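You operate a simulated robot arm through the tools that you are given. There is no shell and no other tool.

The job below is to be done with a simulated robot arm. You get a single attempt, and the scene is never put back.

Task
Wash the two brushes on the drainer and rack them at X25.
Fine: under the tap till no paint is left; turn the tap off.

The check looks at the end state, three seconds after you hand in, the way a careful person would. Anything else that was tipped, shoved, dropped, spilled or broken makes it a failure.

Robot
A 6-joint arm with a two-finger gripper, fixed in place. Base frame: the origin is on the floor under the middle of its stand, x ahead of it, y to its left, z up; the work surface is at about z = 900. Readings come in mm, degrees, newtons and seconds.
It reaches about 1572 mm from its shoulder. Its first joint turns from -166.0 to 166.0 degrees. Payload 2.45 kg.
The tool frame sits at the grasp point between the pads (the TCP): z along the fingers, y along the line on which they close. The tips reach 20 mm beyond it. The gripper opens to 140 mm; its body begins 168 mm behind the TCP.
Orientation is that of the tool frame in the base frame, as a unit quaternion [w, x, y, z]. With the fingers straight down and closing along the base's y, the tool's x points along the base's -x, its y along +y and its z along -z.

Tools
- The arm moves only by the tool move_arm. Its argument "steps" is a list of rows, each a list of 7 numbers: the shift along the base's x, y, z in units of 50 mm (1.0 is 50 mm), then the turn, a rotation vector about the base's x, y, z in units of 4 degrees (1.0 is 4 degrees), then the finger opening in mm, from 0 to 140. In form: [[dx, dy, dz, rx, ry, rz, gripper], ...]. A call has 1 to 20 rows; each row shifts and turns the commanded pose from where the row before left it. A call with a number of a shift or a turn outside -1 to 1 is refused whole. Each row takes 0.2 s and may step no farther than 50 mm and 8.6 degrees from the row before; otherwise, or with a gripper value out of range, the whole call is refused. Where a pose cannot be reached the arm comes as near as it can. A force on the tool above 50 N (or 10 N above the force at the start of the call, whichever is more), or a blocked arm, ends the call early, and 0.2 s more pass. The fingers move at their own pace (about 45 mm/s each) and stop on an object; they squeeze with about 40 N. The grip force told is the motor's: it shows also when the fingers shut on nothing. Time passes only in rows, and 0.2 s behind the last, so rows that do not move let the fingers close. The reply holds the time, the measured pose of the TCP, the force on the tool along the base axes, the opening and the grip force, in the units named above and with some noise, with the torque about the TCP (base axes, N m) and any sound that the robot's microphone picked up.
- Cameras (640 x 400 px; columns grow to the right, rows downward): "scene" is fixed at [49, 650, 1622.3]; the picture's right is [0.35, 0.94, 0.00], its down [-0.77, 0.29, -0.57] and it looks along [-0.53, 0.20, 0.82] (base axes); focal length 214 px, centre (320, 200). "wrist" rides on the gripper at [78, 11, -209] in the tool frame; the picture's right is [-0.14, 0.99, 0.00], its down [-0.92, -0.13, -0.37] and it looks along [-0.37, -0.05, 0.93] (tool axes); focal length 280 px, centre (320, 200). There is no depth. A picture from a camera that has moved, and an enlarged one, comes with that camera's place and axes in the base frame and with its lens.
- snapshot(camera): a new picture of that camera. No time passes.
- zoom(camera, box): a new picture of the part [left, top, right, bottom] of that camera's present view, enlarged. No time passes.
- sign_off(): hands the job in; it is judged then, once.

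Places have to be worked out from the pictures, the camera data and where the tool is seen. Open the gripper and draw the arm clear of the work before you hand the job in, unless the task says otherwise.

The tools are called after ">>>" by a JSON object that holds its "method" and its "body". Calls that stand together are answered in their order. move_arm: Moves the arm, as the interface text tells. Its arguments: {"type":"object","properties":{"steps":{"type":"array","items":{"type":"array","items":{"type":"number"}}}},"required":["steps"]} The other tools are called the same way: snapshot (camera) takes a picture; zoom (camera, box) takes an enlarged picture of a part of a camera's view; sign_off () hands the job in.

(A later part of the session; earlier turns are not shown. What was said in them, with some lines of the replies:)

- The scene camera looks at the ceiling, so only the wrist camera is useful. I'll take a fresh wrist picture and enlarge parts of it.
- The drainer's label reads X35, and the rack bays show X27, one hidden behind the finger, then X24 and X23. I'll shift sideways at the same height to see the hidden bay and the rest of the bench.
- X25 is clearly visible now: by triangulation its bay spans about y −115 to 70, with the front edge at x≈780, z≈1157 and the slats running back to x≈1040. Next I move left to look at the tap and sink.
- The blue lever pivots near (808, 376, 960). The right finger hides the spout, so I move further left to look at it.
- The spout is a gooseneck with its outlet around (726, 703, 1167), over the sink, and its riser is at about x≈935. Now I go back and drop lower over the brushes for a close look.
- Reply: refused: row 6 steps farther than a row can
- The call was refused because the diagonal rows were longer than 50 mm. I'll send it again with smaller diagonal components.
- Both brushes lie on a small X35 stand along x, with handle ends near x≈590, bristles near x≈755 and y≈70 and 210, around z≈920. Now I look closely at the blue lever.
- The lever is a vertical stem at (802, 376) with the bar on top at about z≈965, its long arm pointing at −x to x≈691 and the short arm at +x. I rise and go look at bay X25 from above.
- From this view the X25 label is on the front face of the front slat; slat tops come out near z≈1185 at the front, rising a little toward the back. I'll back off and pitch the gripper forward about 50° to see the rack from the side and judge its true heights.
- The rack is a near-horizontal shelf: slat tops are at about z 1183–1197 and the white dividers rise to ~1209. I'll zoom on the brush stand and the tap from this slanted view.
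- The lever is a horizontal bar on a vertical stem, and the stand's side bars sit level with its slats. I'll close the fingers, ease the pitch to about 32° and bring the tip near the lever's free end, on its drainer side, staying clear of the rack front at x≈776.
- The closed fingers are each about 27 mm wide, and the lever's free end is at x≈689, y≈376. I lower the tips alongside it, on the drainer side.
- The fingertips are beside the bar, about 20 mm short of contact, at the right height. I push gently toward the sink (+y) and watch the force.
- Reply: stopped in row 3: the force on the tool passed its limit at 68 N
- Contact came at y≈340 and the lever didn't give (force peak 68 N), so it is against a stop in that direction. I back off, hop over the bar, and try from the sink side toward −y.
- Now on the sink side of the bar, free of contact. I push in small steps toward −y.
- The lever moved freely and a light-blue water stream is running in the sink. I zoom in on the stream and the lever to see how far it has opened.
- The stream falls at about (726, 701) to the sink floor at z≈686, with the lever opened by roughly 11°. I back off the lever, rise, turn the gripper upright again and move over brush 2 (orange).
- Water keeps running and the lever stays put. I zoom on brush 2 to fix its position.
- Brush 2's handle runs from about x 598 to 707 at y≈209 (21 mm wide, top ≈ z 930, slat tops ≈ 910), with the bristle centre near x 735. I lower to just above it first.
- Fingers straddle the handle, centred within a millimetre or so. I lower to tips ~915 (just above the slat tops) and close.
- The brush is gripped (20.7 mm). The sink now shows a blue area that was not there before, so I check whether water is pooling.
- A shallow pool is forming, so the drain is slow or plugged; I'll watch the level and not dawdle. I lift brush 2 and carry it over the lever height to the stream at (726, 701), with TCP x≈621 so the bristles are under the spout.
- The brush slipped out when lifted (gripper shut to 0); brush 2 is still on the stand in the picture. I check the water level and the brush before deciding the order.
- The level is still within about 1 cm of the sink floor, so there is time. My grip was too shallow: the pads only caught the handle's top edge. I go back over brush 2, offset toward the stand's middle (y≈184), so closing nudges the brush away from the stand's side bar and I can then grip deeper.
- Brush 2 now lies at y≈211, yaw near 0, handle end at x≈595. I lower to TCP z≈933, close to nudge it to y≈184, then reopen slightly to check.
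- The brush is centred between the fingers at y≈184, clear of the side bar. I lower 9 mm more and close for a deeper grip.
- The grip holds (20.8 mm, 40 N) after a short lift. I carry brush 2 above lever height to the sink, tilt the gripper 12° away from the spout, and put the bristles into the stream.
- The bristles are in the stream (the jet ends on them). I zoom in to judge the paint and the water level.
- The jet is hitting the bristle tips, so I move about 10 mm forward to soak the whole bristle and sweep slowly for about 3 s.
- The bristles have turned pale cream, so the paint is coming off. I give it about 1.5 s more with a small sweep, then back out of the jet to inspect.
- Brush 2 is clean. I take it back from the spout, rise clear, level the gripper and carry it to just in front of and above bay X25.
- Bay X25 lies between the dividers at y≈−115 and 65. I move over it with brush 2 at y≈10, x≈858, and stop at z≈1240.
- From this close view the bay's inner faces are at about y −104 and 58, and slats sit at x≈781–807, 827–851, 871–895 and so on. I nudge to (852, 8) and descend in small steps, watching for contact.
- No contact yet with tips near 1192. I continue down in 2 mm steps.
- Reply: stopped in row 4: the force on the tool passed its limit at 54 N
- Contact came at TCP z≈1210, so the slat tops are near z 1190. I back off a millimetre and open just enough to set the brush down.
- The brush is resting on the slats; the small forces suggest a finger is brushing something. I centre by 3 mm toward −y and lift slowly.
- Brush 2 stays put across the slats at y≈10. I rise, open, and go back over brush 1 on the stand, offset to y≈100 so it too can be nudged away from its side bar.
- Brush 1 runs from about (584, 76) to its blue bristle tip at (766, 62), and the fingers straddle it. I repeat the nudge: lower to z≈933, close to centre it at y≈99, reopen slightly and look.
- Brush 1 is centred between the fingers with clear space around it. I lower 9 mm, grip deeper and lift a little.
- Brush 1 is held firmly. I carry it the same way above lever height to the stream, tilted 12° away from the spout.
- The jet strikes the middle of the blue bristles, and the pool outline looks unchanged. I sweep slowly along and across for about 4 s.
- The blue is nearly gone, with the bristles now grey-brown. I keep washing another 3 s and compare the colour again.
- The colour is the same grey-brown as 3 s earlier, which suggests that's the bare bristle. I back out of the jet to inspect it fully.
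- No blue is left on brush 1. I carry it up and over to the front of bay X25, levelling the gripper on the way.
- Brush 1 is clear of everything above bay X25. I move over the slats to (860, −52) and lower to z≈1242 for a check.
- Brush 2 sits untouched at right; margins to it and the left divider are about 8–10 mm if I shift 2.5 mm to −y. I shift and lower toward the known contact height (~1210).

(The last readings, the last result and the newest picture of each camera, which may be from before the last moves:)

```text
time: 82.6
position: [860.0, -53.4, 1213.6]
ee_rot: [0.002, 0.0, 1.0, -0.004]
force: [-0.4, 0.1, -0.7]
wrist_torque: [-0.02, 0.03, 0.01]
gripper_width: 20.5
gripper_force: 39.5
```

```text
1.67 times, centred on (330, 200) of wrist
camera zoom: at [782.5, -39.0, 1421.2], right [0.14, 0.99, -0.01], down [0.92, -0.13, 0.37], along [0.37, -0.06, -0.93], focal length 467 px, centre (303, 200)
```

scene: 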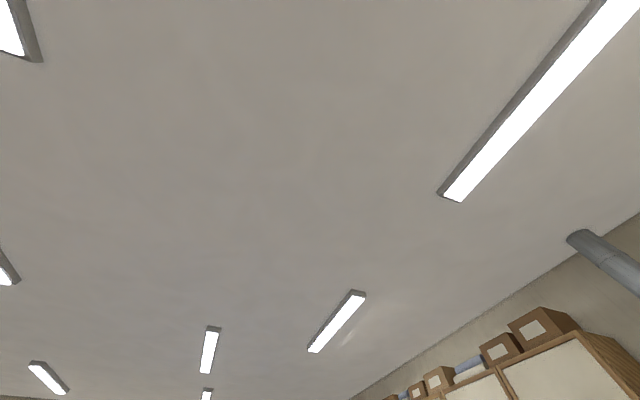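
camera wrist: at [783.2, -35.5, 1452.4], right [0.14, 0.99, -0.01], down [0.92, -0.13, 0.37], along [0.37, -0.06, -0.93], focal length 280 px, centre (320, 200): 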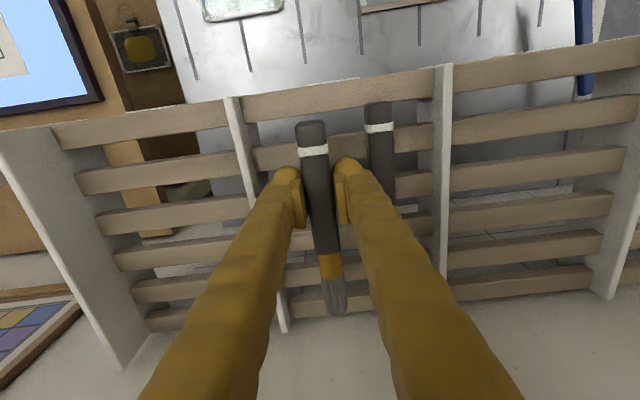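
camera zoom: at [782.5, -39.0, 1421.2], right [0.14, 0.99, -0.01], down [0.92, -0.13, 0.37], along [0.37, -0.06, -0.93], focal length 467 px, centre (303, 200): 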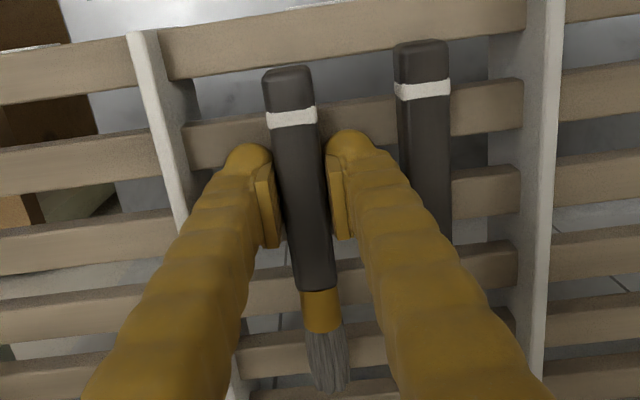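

Still free at 1213.6, with good clearance on both sides. I lower about 2.5 mm and open gently.

>>> {"method": "move_arm", "body": {"steps": [[0, 0, -0.02, 0, 0, 0, 0], [0, 0, -0.02, 0, 0, 0, 0], [0, 0, 0, 0, 0, 0, 0], [0, 0, 0, 0, 0, 0, 22], [0, 0, 0, 0, 0, 0, 24], [0, 0, 0, 0, 0, 0, 26], [0, 0, 0, 0, 0, 0, 28], [0, 0, 0, 0, 0, 0, 28]]}}

>>> {"method": "zoom", "body": {"camera": "wrist", "box": [220, 80, 440, 320]}}

```text
time: 84.4
position: [861.1, -52.9, 1210.8]
ee_rot: [0.002, 0.001, 1.0, -0.004]
force: [0.3, 0.5, -0.3]
wrist_torque: [0.0, -0.01, 0.01]
gripper_width: 28.1
gripper_force: 0.1
```

```text
1.67 times, centred on (330, 200) of wrist
camera zoom: at [782.3, -38.8, 1419.0], right [0.14, 0.99, -0.01], down [0.92, -0.13, 0.37], along [0.37, -0.06, -0.93], focal length 467 px, centre (303, 200)
```

zoom: 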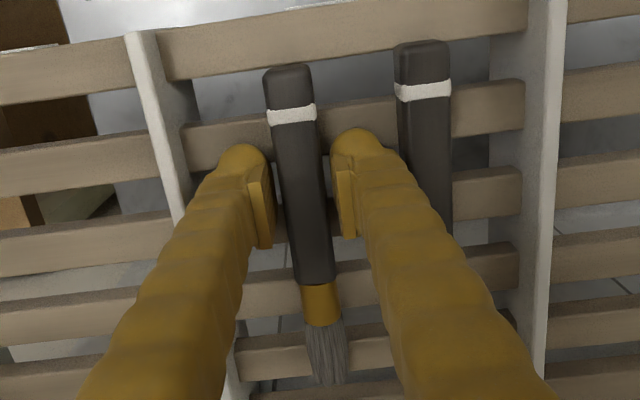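

The brush has settled on the slats with the fingers open on both sides and no contact force. I rise straight up slowly and check both brushes.

>>> {"method": "move_arm", "body": {"steps": [[0, 0, 0.06, 0, 0, 0, 28], [0, 0, 0.2, 0, 0, 0, 28], [0, 0, 0.5, 0, 0, 0, 28], [0, 0, 0.8, 0, 0, 0, 28], [-0.6, 0, 0.7, 0, 0, 0, 28], [-0.9, 0, 0, 0, 0, 0, 60], [0, 0, 0, 0, 0, 0, 100], [0, 0, 0, 0, 0, 0, 140], [0, 0, 0, 0, 0, 0, 140]]}}

>>> {"method": "snapshot", "body": {"camera": "wrist"}}

>>> {"method": "zoom", "body": {"camera": "wrist", "box": [240, 160, 440, 340]}}

```text
time: 86.4
position: [786.6, -51.6, 1324.0]
ee_rot: [0.002, 0.001, 1.0, -0.002]
force: [-0.2, -0.1, 0.2]
wrist_torque: [-0.01, 0.02, -0.01]
gripper_width: 113.9
gripper_force: 0.1
```

```text
taken
camera wrist: at [708.0, -38.1, 1532.5], right [0.14, 0.99, -0.01], down [0.92, -0.13, 0.37], along [0.37, -0.06, -0.93], focal length 280 px, centre (320, 200)
```

wrist: 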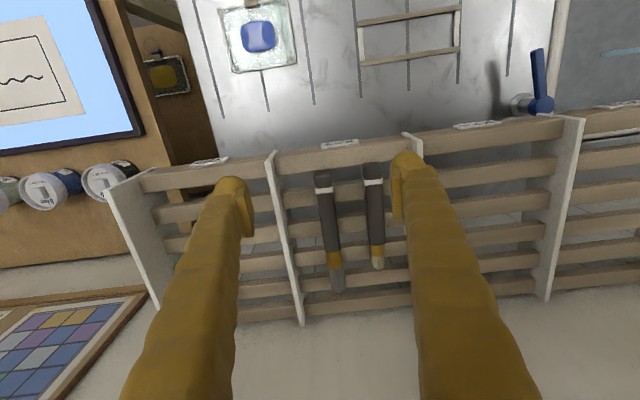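

```text
2.22 times, centred on (340, 250) of wrist
camera zoom: at [708.0, -38.1, 1532.5], right [0.14, 0.99, -0.01], down [0.92, -0.13, 0.37], along [0.37, -0.06, -0.93], focal length 623 px, centre (276, 89)
```

zoom: 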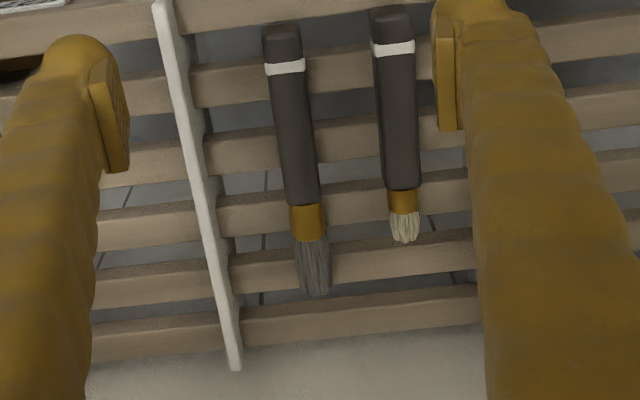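

Both clean brushes rest across the slats in bay X25 and the X35 stand is in its place. Now I go close the tap: back off, close the fingers, pitch forward 32° and come down on the drainer side of the lever.

>>> {"method": "move_arm", "body": {"steps": [[-0.93, 0, 0, 0, 0, 0, 140], [-0.93, 0, 0, 0, 0, 0, 60], [-0.93, 0, 0, 0, 0, 0, 0], [-0.93, 0, 0, 0, 0, 0, 0], [0, 0.88, -0.45, 0, -1, 0, 0], [0, 0.88, -0.45, 0, -1, 0, 0], [0, 0.88, -0.45, 0, -1, 0, 0], [0, 0.88, -0.45, 0, -1, 0, 0], [0, 0.88, -0.45, 0, -1, 0, 0], [0, 0.88, -0.45, 0, -1, 0, 0], [0, 0.88, -0.45, 0, -1, 0, 0], [0, 0.8, -0.45, 0, -1, 0, 0], [0, 0, 0, 0, 0, 0, 0]]}}

>>> {"method": "snapshot", "body": {"camera": "wrist"}}

```text
time: 89.2
position: [599.1, 295.3, 1142.8]
ee_rot: [0.277, 0.001, 0.961, -0.003]
force: [-0.3, -0.2, -0.3]
wrist_torque: [0.01, -0.01, 0.03]
gripper_width: 0.0
gripper_force: 29.5
```

```text
taken
camera wrist: at [422.6, 307.8, 1278.5], right [0.12, 0.99, 0.07], down [0.58, -0.13, 0.8], along [0.8, -0.06, -0.59], focal length 280 px, centre (320, 200)
```

wrist: 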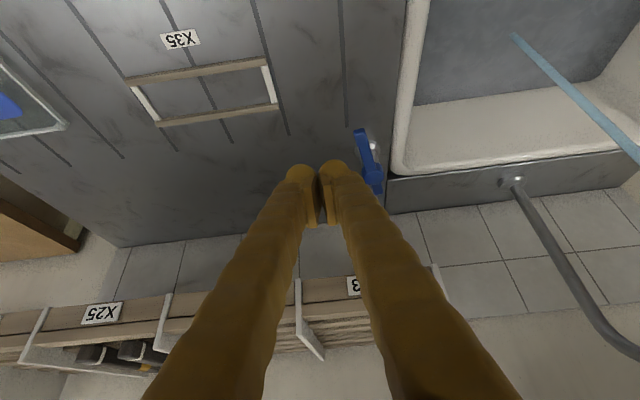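

The lever's free end is to the left of the sink rim at about y 354, and water is still running. I lower the closed fingers to lever height at (712, 295).

>>> {"method": "move_arm", "body": {"steps": [[0.45, 0, -0.72, 0, 0, 0, 0], [0.45, 0, -0.72, 0, 0, 0, 0], [0.45, 0, -0.72, 0, 0, 0, 0], [0.45, 0, -0.72, 0, 0, 0, 0], [0.45, 0, -0.72, 0, 0, 0, 0], [0, 0, 0, 0, 0, 0, 0]]}}

>>> {"method": "snapshot", "body": {"camera": "wrist"}}

```text
time: 90.6
position: [714.7, 294.7, 963.5]
ee_rot: [0.277, 0.002, 0.961, -0.004]
force: [-0.8, 0.5, 0.9]
wrist_torque: [0.0, -0.02, -0.02]
gripper_width: 0.0
gripper_force: 29.7
```

```text
taken
camera wrist: at [536.6, 308.2, 1098.5], right [0.12, 0.99, 0.07], down [0.58, -0.13, 0.8], along [0.8, -0.06, -0.59], focal length 280 px, centre (320, 200)
```

wrist: 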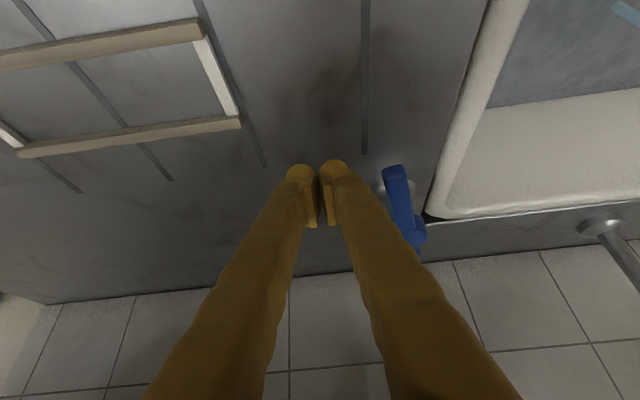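

The fingers are alongside the lever with room to push. I push it back toward +y in small steps up to where it met its stop before (y≈340).

>>> {"method": "move_arm", "body": {"steps": [[0, 0.3, 0, 0, 0, 0, 0], [0, 0.2, 0, 0, 0, 0, 0], [0, 0.1, 0, 0, 0, 0, 0], [0, 0.1, 0, 0, 0, 0, 0], [0, 0.08, 0, 0, 0, 0, 0], [0, 0.06, 0, 0, 0, 0, 0], [0, 0.04, 0, 0, 0, 0, 0], [0, 0.03, 0, 0, 0, 0, 0], [0, 0, 0, 0, 0, 0, 0]]}}

>>> {"method": "snapshot", "body": {"camera": "wrist"}}

```text
time: 92.6
position: [712.0, 340.1, 962.9]
ee_rot: [0.278, 0.002, 0.961, -0.004]
force: [6.5, -26.7, 1.1]
wrist_torque: [0.15, 0.09, 0.22]
gripper_width: 0.0
gripper_force: 30.1
```

```text
taken
camera wrist: at [534.5, 354.0, 1098.0], right [0.12, 0.99, 0.07], down [0.58, -0.13, 0.8], along [0.8, -0.06, -0.59], focal length 280 px, centre (320, 200)
```

wrist: 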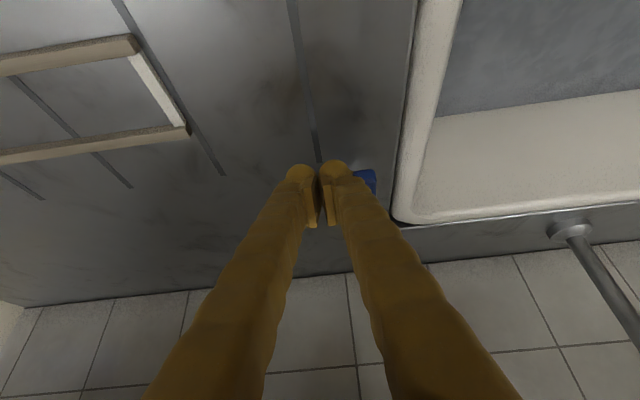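

The lever is against its stop (27 N) and the jet is gone from this view. I back off, rise, and look at the lever and spout again.

>>> {"method": "move_arm", "body": {"steps": [[0, -0.4, 0, 0, 0, 0, 0], [-0.3, -0.3, 0.7, 0, 0, 0, 0], [-0.6, 0, 0.7, 0, 0, 0, 0], [-0.6, 0.5, 0.6, 0, 0, 0, 0], [-0.6, 0.6, 0.5, 0, 0, 0, 0], [-0.3, 0.9, 0.3, 0, 0, 0, 0], [0, 0.9, 0.3, 0, 0, 0, 0], [0, 0.9, 0.3, 0, 0, 0, 0], [0, 0.9, 0.3, 0, 0, 0, 0], [0, 0, 0, 0, 0, 0, 0]]}}

>>> {"method": "snapshot", "body": {"camera": "wrist"}}

```text
time: 94.8
position: [591.0, 539.2, 1147.3]
ee_rot: [0.278, 0.002, 0.961, -0.003]
force: [-0.7, 0.0, 0.2]
wrist_torque: [-0.01, -0.03, -0.02]
gripper_width: 0.3
gripper_force: 29.0
```

```text
taken
camera wrist: at [415.1, 553.5, 1281.8], right [0.12, 0.99, 0.07], down [0.58, -0.13, 0.8], along [0.8, -0.06, -0.59], focal length 280 px, centre (320, 200)
```

wrist: 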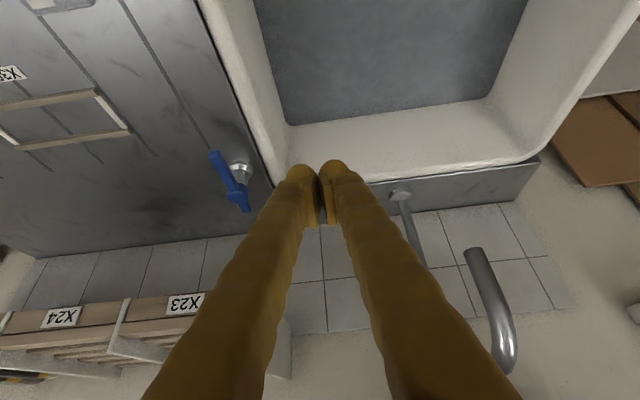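

No water comes from the spout, and the lever is back in line with x. I zoom to confirm there is no trickle, then open the gripper and take a last look at the rack.

>>> {"method": "zoom", "body": {"camera": "wrist", "box": [400, 160, 560, 400]}}

>>> {"method": "zoom", "body": {"camera": "wrist", "box": [160, 100, 300, 260]}}

```text
1.67 times, centred on (480, 280) of wrist
camera zoom: at [415.1, 553.5, 1281.8], right [0.12, 0.99, 0.07], down [0.58, -0.13, 0.8], along [0.8, -0.06, -0.59], focal length 467 px, centre (53, 67)
```

zoom: 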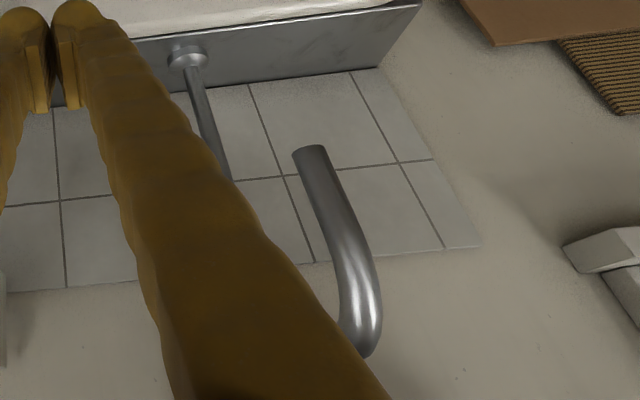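

```text
2.50 times, centred on (230, 180) of wrist
camera zoom: at [415.1, 553.5, 1281.8], right [0.12, 0.99, 0.07], down [0.58, -0.13, 0.8], along [0.8, -0.06, -0.59], focal length 701 px, centre (545, 250)
```

zoom: 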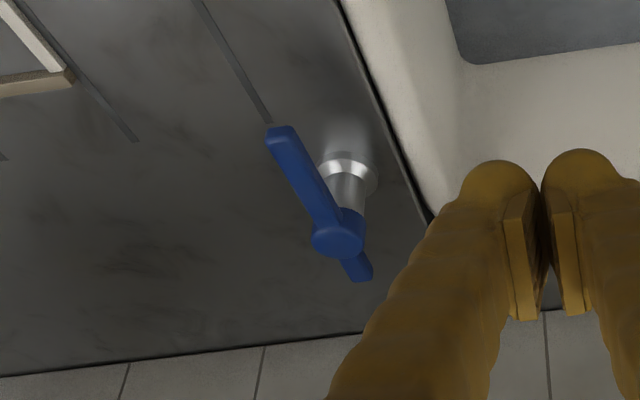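

The tap is off and the spout is dry. I go up to the neutral height with the gripper upright and open, and look down at the rack and bench one last time.

>>> {"method": "move_arm", "body": {"steps": [[-0.1, -0.65, 0.7, 0, 1, 0, 0], [-0.1, -0.65, 0.7, 0, 1, 0, 0], [-0.1, -0.65, 0.7, 0, 1, 0, 0], [-0.1, -0.65, 0.7, 0, 1, 0, 0], [-0.1, -0.65, 0.7, 0, 1, 0, 0], [-0.1, -0.65, 0.7, 0, 1, 0, 0], [-0.1, -0.65, 0.7, 0, 1, 0, 60], [-0.1, -0.65, 0.7, 0, 1, 0, 120], [0, -0.95, 0, 0, 0, 0, 140], [0, -0.95, 0, 0, 0, 0, 140], [0.6, -0.75, 0, 0, 0, 0, 140], [0.6, -0.75, 0, 0, 0, 0, 140], [0.6, -0.75, 0, 0, 0, 0, 140], [0.3, -0.75, 0, 0, 0, 0, 140], [0, 0, 0, 0, 0, 0, 140]]}}

>>> {"method": "snapshot", "body": {"camera": "wrist"}}

>>> {"method": "zoom", "body": {"camera": "wrist", "box": [230, 200, 420, 360]}}

```text
time: 98.0
position: [656.7, 36.5, 1428.1]
ee_rot: [0.001, 0.001, 1.0, -0.004]
force: [-0.2, 0.0, 0.0]
wrist_torque: [-0.04, -0.02, -0.02]
gripper_width: 139.9
gripper_force: 0.1
```

```text
taken
camera wrist: at [578.2, 51.0, 1637.4], right [0.14, 0.99, -0.01], down [0.92, -0.13, 0.37], along [0.37, -0.06, -0.93], focal length 280 px, centre (320, 200)
```

wrist: 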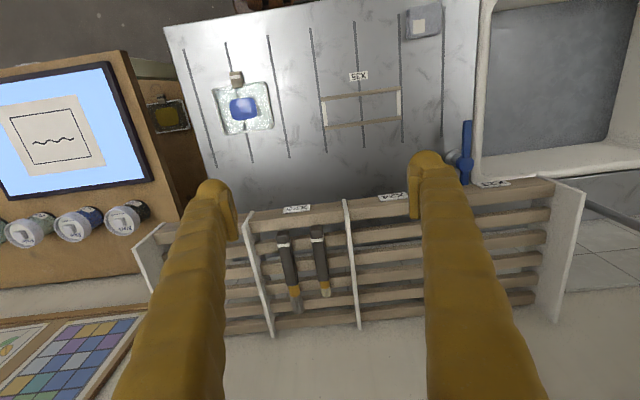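

```text
2.50 times, centred on (325, 280) of wrist
camera zoom: at [578.2, 51.0, 1637.4], right [0.14, 0.99, -0.01], down [0.92, -0.13, 0.37], along [0.37, -0.06, -0.93], focal length 701 px, centre (308, 0)
```

zoom: 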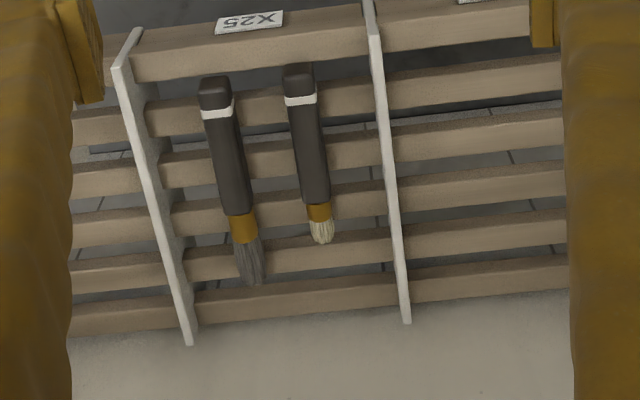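

Both brushes lie clean across the slats in bay X25, the tap is off, and the stand, tray and other items are where they were. I draw the arm back clear before handing in.

>>> {"method": "move_arm", "body": {"steps": [[-0.9, 0.3, 0, 0, 0, 0, 140], [-0.9, 0.3, 0, 0, 0, 0, 140], [-0.9, 0.3, 0, 0, 0, 0, 140], [0, 0, 0, 0, 0, 0, 140], [0, 0, 0, 0, 0, 0, 140]]}}

>>> {"method": "snapshot", "body": {"camera": "wrist"}}

```text
time: 99.2
position: [523.2, 81.4, 1430.4]
ee_rot: [0.001, 0.001, 1.0, -0.003]
force: [0.8, -0.4, -0.3]
wrist_torque: [0.0, -0.01, -0.02]
gripper_width: 140.0
gripper_force: 0.0
```

```text
taken
camera wrist: at [444.4, 95.3, 1637.8], right [0.14, 0.99, -0.01], down [0.92, -0.13, 0.37], along [0.37, -0.06, -0.93], focal length 280 px, centre (320, 200)
```

wrist: 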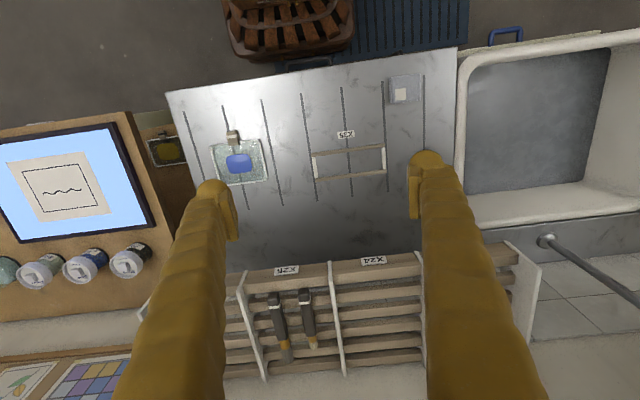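

The final view shows both brushes racked in X25, no water running, everything else undisturbed, and the arm clear with the gripper open. I hand the job in.

>>> {"method": "sign_off", "body": {}}

```text
The job is handed in.
```

Both brushes are washed and lying across the slats in bay X25, and the tap is off. I've handed the job in but haven't seen the result of the check.

- **Washing:** I held each brush under the tap until the paint was gone. The orange-painted brush came out pale cream and the blue-painted one grey-brown. I gave the blue one 3 seconds more and its colour didn't change, so I took that as bare bristle. I only saw the top side of the bristles, not the underside.
- **Tap:** the lever is back against its stop and the spout is dry. The sink drains slowly or is plugged, so there is a shallow pool of grey water on the bottom. It stayed close to the sink floor.
- **Slip:** the orange brush slipped out of my first, too shallow grip and stayed on the X35 stand. I nudged both brushes sideways on the stand to get a deeper grip.
- **Everything else:** the stand, tray, jars and other items looked undisturbed in the last picture. The arm is drawn clear with the gripper open.
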